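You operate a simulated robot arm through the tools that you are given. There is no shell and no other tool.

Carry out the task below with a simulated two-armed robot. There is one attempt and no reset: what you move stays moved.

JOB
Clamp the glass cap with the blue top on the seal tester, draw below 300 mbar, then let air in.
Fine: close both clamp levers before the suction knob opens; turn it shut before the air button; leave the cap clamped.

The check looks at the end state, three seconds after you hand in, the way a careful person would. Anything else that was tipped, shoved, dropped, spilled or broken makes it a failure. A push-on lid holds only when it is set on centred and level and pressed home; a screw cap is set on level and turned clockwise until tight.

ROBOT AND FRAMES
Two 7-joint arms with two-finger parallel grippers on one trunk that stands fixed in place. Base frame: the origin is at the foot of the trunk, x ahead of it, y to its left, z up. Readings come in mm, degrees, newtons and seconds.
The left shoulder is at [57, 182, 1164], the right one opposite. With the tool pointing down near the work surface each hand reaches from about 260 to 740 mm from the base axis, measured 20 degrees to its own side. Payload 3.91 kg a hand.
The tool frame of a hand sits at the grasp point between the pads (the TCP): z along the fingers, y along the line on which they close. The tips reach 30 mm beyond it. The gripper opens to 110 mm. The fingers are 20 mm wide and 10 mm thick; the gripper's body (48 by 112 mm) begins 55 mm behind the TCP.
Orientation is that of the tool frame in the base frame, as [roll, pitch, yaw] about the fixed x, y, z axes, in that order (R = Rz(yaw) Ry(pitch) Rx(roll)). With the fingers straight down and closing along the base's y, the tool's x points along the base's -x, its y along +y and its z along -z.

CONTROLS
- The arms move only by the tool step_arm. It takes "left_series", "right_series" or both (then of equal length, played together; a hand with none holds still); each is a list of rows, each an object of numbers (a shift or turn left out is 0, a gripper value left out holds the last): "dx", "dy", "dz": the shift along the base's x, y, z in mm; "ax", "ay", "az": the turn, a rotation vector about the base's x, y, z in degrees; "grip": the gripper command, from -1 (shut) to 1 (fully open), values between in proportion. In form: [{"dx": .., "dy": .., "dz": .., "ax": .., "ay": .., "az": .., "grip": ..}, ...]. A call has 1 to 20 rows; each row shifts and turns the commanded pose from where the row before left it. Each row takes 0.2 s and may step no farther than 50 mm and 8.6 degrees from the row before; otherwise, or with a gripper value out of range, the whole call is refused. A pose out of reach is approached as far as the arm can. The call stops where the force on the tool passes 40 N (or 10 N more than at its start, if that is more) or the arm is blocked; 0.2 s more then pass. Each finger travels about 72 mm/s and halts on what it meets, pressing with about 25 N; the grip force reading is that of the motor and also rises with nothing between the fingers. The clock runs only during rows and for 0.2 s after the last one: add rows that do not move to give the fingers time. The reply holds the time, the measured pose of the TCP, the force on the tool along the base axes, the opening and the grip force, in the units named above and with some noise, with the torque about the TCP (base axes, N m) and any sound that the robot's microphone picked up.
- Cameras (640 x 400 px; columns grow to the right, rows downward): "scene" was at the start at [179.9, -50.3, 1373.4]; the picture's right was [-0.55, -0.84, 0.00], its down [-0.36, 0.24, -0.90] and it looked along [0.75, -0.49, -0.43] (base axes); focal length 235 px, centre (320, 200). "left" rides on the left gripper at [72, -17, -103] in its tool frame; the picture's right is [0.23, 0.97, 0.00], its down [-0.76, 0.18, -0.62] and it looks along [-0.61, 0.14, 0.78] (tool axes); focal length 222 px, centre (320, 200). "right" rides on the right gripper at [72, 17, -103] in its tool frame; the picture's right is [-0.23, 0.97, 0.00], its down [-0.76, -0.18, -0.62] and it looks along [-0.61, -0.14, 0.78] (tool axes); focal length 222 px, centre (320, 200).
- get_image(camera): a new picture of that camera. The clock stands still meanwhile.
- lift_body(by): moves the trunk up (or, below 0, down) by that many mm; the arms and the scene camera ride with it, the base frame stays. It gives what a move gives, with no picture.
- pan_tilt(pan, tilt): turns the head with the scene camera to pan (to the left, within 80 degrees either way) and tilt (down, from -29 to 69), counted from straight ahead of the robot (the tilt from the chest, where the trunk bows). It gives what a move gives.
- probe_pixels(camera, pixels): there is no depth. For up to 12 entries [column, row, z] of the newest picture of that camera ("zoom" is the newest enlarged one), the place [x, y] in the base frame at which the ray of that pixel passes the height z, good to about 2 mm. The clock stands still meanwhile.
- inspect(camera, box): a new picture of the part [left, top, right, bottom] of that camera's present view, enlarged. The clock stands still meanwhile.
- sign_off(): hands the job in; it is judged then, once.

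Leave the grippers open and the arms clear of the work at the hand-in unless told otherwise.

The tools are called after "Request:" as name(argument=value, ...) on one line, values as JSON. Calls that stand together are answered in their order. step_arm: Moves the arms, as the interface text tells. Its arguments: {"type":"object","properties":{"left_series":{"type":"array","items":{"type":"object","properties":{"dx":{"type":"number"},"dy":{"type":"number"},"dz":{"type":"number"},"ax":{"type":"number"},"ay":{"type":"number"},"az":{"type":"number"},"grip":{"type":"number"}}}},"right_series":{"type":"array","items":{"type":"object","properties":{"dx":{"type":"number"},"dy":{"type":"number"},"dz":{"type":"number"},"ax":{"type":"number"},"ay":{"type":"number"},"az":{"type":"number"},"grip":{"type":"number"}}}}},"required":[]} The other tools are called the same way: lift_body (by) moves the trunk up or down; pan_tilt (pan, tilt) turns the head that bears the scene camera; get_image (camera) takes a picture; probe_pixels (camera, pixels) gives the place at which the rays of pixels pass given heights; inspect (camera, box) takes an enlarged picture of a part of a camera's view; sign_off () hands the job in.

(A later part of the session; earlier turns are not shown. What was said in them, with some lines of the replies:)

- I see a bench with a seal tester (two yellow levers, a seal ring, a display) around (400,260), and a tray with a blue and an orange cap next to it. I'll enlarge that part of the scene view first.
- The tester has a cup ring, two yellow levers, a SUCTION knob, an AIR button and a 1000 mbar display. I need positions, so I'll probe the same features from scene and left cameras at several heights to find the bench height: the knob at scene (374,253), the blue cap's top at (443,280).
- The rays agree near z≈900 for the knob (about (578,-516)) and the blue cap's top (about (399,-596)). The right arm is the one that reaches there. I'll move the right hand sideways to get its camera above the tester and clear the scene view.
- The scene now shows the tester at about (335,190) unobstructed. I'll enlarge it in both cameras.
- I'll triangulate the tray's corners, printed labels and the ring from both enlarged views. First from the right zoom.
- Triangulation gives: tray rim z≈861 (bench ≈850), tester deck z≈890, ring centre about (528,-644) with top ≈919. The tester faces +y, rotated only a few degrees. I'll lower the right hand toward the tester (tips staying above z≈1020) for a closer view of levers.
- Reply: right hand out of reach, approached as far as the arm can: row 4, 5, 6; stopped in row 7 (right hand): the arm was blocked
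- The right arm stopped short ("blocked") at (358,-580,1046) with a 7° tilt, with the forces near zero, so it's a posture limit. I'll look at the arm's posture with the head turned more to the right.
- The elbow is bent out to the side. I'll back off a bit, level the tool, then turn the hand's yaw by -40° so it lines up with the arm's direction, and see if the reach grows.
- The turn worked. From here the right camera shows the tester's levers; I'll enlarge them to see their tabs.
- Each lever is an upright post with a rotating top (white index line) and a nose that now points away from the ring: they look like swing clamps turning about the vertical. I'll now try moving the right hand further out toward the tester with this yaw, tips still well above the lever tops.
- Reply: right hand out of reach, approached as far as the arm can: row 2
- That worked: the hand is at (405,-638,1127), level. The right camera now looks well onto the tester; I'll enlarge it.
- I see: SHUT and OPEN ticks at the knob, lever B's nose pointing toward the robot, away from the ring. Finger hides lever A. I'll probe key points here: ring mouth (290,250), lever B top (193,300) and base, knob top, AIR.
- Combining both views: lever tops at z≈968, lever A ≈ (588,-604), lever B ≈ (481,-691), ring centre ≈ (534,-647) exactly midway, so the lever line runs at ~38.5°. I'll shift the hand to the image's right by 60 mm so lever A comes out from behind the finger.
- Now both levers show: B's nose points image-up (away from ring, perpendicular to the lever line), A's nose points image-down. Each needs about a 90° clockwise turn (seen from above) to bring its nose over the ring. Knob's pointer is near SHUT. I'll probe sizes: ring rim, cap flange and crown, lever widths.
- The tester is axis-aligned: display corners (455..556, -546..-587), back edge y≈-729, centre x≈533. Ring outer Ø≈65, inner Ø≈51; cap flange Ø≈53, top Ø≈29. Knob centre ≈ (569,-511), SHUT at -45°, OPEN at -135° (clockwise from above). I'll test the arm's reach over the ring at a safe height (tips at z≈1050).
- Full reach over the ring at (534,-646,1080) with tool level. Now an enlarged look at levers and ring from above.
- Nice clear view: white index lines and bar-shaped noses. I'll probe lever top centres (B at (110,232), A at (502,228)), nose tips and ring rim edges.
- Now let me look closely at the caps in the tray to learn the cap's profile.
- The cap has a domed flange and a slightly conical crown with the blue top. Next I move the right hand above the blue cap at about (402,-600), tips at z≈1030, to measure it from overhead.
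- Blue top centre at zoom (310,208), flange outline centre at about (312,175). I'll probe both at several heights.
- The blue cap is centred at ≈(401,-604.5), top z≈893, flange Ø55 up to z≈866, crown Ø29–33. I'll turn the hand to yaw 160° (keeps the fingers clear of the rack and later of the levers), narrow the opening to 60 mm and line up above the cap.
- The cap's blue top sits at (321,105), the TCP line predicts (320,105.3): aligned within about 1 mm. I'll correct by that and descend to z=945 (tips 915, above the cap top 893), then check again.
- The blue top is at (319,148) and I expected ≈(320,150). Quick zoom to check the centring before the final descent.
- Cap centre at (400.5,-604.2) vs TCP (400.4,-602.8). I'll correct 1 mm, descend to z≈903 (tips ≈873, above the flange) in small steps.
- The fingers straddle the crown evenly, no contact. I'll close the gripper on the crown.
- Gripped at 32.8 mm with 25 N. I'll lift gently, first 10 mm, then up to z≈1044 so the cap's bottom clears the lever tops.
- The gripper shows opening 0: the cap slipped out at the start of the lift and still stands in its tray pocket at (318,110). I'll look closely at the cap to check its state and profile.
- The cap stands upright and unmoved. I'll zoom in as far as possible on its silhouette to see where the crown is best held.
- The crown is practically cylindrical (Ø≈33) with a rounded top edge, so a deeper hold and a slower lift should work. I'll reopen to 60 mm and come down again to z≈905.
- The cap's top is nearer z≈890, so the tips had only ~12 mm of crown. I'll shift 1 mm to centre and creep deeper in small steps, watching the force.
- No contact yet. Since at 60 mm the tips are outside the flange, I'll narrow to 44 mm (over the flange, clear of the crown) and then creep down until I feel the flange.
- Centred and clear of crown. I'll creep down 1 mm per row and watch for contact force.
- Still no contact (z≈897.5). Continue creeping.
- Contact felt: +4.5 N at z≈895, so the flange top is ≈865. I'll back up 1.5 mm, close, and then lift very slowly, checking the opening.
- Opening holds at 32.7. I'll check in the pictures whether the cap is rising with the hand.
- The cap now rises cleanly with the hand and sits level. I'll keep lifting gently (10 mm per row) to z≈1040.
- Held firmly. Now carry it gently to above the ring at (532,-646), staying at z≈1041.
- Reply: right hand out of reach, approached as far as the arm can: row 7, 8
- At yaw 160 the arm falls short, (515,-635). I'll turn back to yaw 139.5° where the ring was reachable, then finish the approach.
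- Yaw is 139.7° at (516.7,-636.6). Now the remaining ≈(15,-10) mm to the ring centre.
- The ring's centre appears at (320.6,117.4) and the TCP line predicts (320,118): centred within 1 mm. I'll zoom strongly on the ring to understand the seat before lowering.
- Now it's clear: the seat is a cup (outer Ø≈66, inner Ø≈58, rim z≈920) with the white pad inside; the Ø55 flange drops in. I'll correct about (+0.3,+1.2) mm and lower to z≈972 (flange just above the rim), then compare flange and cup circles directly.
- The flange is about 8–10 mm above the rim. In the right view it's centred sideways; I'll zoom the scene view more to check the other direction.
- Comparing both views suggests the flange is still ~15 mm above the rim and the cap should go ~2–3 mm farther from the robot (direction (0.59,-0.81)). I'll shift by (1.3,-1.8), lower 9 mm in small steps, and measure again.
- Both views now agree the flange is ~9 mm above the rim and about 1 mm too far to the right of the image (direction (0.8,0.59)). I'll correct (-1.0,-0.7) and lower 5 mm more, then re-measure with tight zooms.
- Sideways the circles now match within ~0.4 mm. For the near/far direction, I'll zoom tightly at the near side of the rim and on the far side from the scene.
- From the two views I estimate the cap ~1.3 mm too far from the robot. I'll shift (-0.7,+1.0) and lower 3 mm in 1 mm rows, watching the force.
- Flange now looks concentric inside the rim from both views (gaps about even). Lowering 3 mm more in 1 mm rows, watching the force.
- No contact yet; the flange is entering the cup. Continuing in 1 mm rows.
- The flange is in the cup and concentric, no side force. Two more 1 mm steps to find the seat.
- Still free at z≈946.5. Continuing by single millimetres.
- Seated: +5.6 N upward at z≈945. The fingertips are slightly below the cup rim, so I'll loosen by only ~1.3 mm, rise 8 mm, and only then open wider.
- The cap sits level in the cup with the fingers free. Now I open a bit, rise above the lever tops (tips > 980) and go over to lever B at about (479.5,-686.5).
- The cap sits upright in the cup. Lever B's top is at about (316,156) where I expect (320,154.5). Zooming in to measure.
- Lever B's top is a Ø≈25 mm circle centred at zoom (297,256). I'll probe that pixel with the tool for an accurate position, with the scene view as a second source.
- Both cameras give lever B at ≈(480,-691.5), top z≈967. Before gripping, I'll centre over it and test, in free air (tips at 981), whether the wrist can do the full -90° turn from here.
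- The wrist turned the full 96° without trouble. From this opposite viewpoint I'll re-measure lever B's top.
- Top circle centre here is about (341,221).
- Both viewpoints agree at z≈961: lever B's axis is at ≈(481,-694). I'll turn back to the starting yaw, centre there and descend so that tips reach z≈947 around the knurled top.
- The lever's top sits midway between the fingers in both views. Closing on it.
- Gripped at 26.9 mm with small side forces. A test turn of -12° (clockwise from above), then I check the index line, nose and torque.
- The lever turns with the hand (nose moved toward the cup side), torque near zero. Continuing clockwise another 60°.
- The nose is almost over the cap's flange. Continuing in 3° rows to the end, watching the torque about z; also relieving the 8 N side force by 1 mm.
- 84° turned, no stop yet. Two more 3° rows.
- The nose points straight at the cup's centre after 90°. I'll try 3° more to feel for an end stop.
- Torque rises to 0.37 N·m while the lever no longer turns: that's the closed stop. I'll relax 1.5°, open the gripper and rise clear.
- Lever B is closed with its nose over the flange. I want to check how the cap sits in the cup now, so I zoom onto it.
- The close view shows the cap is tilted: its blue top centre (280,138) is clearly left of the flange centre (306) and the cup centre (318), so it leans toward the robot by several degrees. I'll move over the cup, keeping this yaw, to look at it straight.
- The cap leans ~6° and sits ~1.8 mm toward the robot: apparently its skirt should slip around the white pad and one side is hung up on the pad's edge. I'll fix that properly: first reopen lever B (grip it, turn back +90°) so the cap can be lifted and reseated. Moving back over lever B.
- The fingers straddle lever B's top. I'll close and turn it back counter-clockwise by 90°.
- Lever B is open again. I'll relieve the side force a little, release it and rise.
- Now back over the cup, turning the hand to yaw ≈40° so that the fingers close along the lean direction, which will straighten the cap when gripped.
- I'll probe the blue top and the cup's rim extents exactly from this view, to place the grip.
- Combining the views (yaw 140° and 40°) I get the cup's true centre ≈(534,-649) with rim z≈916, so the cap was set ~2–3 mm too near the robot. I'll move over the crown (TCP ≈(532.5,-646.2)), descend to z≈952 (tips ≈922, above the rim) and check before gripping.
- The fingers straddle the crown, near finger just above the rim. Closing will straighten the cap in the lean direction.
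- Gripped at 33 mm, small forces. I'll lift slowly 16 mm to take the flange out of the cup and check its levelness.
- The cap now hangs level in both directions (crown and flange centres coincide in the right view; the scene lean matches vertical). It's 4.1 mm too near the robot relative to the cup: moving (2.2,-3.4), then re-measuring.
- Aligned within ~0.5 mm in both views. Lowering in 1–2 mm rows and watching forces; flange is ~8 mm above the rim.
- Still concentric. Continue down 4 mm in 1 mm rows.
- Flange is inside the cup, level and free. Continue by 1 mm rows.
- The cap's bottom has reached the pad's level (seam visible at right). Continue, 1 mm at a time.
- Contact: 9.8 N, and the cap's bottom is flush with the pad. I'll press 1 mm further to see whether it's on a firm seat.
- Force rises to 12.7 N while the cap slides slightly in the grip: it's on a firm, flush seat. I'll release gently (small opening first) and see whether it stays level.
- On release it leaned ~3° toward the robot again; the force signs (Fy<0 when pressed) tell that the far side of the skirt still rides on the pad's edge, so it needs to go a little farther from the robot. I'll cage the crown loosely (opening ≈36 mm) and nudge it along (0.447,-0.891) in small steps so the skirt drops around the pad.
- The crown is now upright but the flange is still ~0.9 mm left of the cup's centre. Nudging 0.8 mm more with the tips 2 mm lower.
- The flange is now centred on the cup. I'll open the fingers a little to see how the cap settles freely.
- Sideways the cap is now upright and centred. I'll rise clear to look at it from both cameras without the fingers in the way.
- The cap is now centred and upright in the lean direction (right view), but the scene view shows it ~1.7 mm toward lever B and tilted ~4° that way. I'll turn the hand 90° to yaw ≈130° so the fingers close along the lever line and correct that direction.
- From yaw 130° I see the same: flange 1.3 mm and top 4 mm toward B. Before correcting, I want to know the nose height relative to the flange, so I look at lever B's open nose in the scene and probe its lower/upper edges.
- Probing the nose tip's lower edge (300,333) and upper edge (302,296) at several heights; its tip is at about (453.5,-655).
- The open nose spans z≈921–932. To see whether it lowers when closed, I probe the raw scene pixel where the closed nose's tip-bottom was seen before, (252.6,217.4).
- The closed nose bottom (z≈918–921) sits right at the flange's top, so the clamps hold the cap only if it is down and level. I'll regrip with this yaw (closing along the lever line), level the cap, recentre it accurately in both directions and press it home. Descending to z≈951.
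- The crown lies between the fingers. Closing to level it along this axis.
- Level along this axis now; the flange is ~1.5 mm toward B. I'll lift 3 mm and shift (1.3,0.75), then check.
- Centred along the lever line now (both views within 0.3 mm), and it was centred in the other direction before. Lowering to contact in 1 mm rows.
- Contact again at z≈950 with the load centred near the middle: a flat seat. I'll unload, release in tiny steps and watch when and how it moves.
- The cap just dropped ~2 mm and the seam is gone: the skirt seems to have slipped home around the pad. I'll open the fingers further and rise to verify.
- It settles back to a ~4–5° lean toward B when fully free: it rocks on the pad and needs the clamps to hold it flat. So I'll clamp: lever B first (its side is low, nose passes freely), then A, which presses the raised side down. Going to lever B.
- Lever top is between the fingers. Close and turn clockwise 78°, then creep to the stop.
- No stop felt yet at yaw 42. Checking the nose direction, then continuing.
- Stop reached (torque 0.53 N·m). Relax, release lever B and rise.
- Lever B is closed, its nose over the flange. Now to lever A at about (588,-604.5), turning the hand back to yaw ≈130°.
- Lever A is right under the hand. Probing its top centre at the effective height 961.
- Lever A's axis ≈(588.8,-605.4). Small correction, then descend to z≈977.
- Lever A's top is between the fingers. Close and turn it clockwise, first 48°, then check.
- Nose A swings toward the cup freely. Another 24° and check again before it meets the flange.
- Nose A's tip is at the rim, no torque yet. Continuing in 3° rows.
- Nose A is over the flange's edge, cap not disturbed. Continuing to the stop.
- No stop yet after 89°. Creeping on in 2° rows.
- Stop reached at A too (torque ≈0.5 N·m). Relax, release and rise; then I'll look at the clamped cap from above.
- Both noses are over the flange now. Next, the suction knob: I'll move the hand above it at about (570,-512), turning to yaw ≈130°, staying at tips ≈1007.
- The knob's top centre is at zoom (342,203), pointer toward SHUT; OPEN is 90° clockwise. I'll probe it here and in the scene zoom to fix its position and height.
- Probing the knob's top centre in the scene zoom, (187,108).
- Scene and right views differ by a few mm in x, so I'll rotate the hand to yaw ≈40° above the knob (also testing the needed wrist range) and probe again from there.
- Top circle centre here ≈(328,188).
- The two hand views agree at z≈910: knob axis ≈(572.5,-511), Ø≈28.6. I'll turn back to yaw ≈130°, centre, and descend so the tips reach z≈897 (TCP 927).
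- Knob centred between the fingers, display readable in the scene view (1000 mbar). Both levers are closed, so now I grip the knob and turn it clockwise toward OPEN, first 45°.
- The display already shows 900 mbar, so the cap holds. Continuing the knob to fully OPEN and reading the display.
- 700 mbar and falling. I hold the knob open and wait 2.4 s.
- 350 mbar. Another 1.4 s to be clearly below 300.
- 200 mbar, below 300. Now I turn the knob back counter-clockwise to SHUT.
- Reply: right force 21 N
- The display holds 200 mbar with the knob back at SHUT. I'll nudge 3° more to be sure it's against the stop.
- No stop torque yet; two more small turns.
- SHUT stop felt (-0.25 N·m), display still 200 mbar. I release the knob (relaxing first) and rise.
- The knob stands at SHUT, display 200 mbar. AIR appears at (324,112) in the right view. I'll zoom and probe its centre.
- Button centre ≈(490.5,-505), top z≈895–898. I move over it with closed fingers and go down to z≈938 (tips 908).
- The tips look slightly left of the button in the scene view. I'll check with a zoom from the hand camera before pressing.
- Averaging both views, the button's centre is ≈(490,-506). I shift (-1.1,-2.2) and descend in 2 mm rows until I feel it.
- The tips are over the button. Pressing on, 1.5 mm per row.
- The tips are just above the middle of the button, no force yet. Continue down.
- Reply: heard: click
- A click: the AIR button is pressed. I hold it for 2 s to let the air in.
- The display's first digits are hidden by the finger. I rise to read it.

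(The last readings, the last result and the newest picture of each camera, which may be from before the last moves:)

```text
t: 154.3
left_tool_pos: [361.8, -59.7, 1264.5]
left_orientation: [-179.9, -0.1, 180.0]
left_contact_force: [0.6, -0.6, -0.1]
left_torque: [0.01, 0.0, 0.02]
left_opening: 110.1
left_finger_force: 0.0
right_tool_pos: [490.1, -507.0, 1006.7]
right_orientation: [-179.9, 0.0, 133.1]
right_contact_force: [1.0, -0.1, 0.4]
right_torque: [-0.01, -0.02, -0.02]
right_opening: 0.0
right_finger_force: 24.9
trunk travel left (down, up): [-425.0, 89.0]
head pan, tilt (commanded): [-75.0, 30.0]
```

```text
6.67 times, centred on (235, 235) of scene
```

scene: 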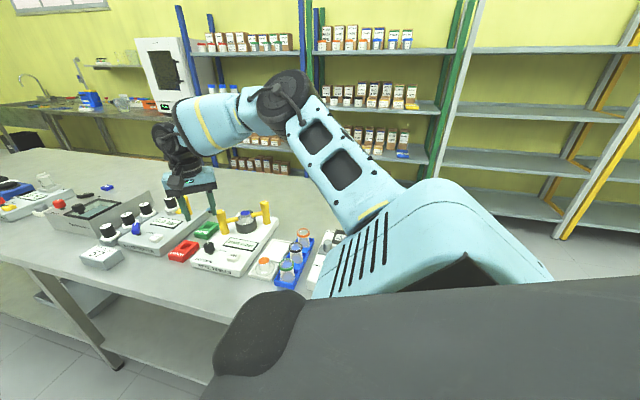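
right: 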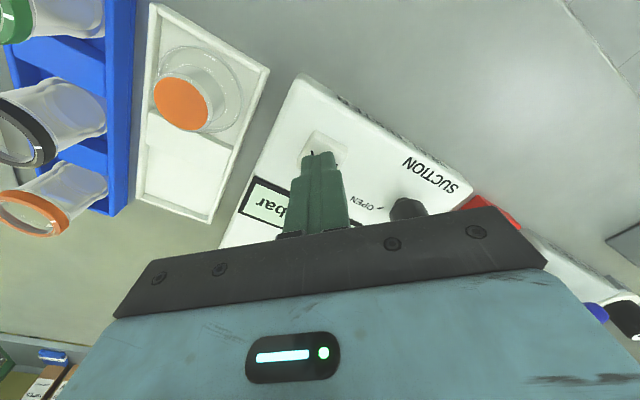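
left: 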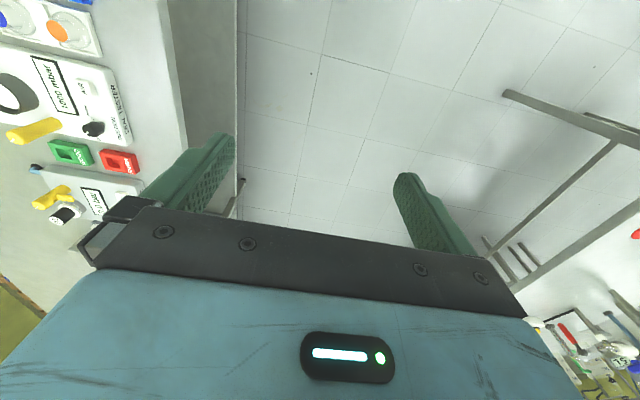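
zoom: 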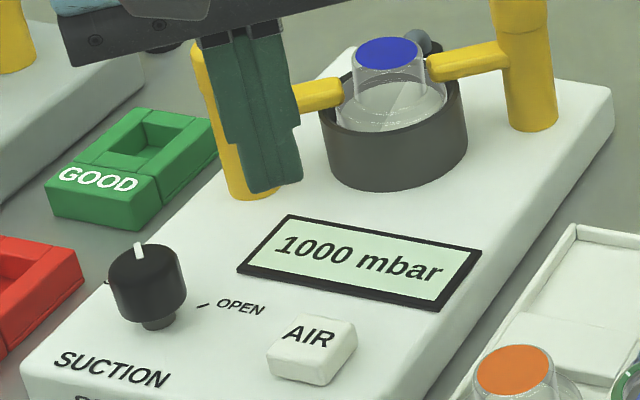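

The display is back at 1000 mbar, knob at SHUT, both levers closed. Now I retreat upward and back, and open the gripper.

Request:
step_arm(right_series=[{"dz": 40}, {"dz": 40}, {"dz": 35}, {"dx": -30}, {"dx": -30}, {"dx": -30}, {"dx": -30}, {"dx": -30}, {"dx": -30, "grip": 1}, {}, {}, {}])

Request:
get_image(camera="scene")

Request:
inspect(camera="scene", box=[180, 190, 340, 290])

Request:
get_image(camera="right")

```text
t: 156.9
left_tool_pos: [361.2, -59.8, 1265.9]
left_orientation: [180.0, 0.0, -180.0]
left_contact_force: [-0.1, 0.4, -0.1]
left_torque: [0.01, -0.02, 0.02]
left_opening: 109.7
left_finger_force: 0.1
right_tool_pos: [310.4, -507.6, 1120.8]
right_orientation: [-179.6, -0.1, 133.2]
right_contact_force: [0.5, -0.9, 0.8]
right_torque: [0.02, 0.02, 0.04]
right_opening: 110.2
right_finger_force: 0.1
trunk travel left (down, up): [-425.0, 89.0]
head pan, tilt (commanded): [-75.0, 30.0]
```

```text
taken
```

scene: 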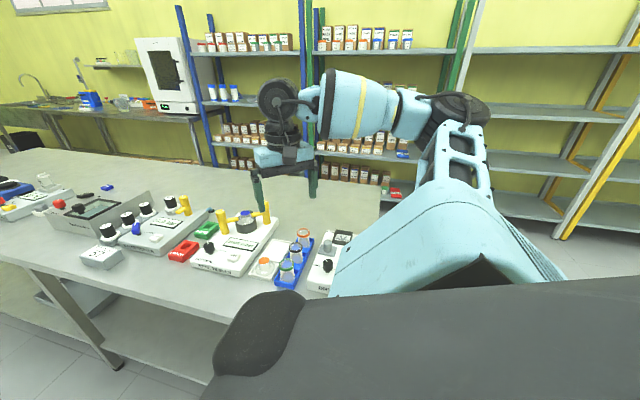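

```text
4.00 times, centred on (260, 240) of scene
```

zoom: 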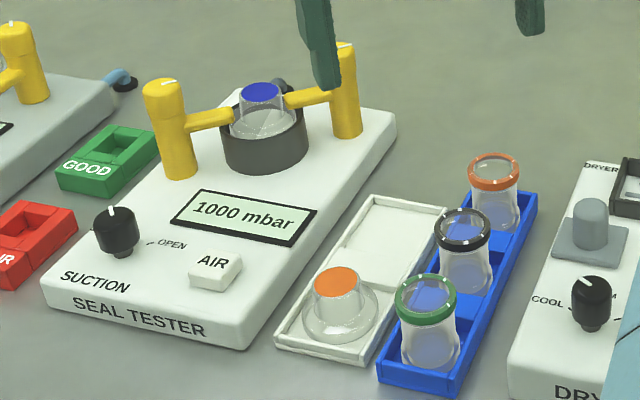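

```text
taken
```

right: 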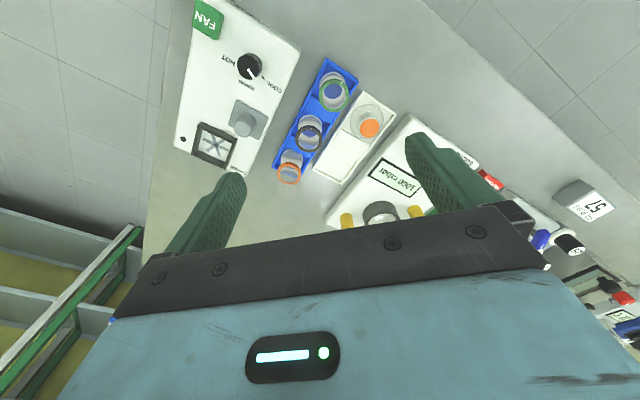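

All neighbours look untouched. I'll pull the hand up and farther away from the work, then take a last close look.

Request:
step_arm(right_series=[{"dz": 35, "dy": 10}, {"dz": 35, "dy": 20}, {"dy": 35, "dz": 20}, {"dy": 40}, {"dy": 40}, {}])

Request:
inspect(camera="scene", box=[190, 195, 290, 270])

Request:
inspect(camera="scene", box=[220, 195, 276, 235])

```text
t: 158.3
left_tool_pos: [360.3, -59.3, 1265.5]
left_orientation: [179.9, 0.0, -180.0]
left_contact_force: [-0.2, -0.1, -0.2]
left_torque: [0.0, 0.01, 0.0]
left_opening: 110.0
left_finger_force: 0.1
right_tool_pos: [309.6, -362.9, 1210.5]
right_orientation: [-179.8, 0.0, 133.3]
right_contact_force: [-0.4, 0.2, -0.3]
right_torque: [-0.02, 0.01, 0.03]
right_opening: 109.8
right_finger_force: 0.0
trunk travel left (down, up): [-425.0, 89.0]
head pan, tilt (commanded): [-75.0, 30.0]
```

```text
5.33 times, centred on (240, 232) of scene
```

zoom: 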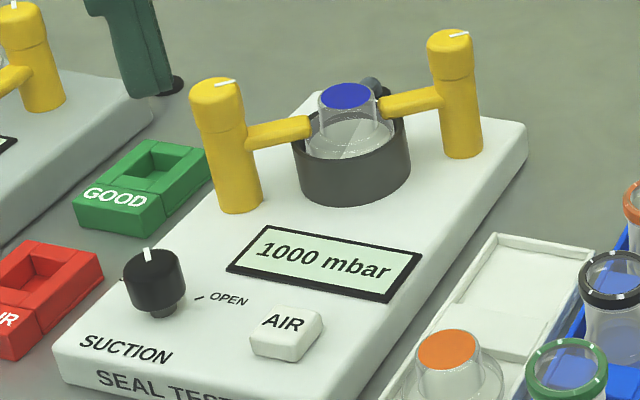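

```text
10.00 times, centred on (248, 215) of scene
```

zoom: 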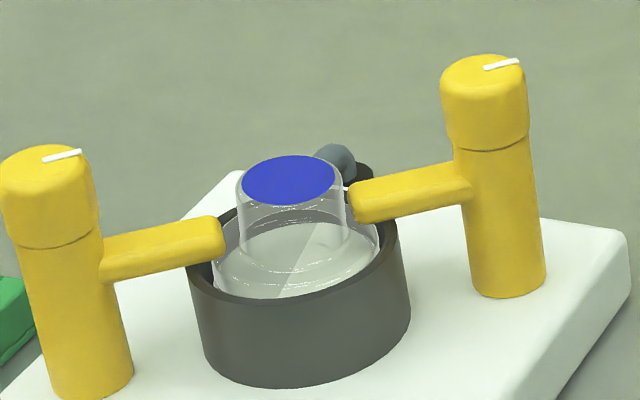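

The end state is as asked: the blue cap sits in the cup with both levers closed, the knob at SHUT and the display at 1000 mbar after drawing to 200. The grippers are open and the arms clear. Handing in.

Request:
sign_off()

```text
The job is handed in.
```

The blue-topped cap is clamped on the seal tester. I drew it down to 200 mbar and then let air back in. At hand-in the display read 1000 mbar.

- **Order:** both clamp levers were turned to their stops before I opened the suction knob. I turned the knob fully shut before pressing the air button, which gave a click.
- **Cap:** it stays clamped but not perfectly level. It leans about 4–5 degrees toward one lever. It pulled down to 200 mbar and stayed there after I shut the knob.
- **Retries:** the first lift slipped and the cap stayed upright in its tray. My first placement in the cup was off-centre, so I reopened the one lever I had closed, reseated the cap and clamped again. All of this was before any suction.
- **Surroundings:** nothing else on the bench looks moved in the final pictures. Both grippers are open and the arms are clear of the work.
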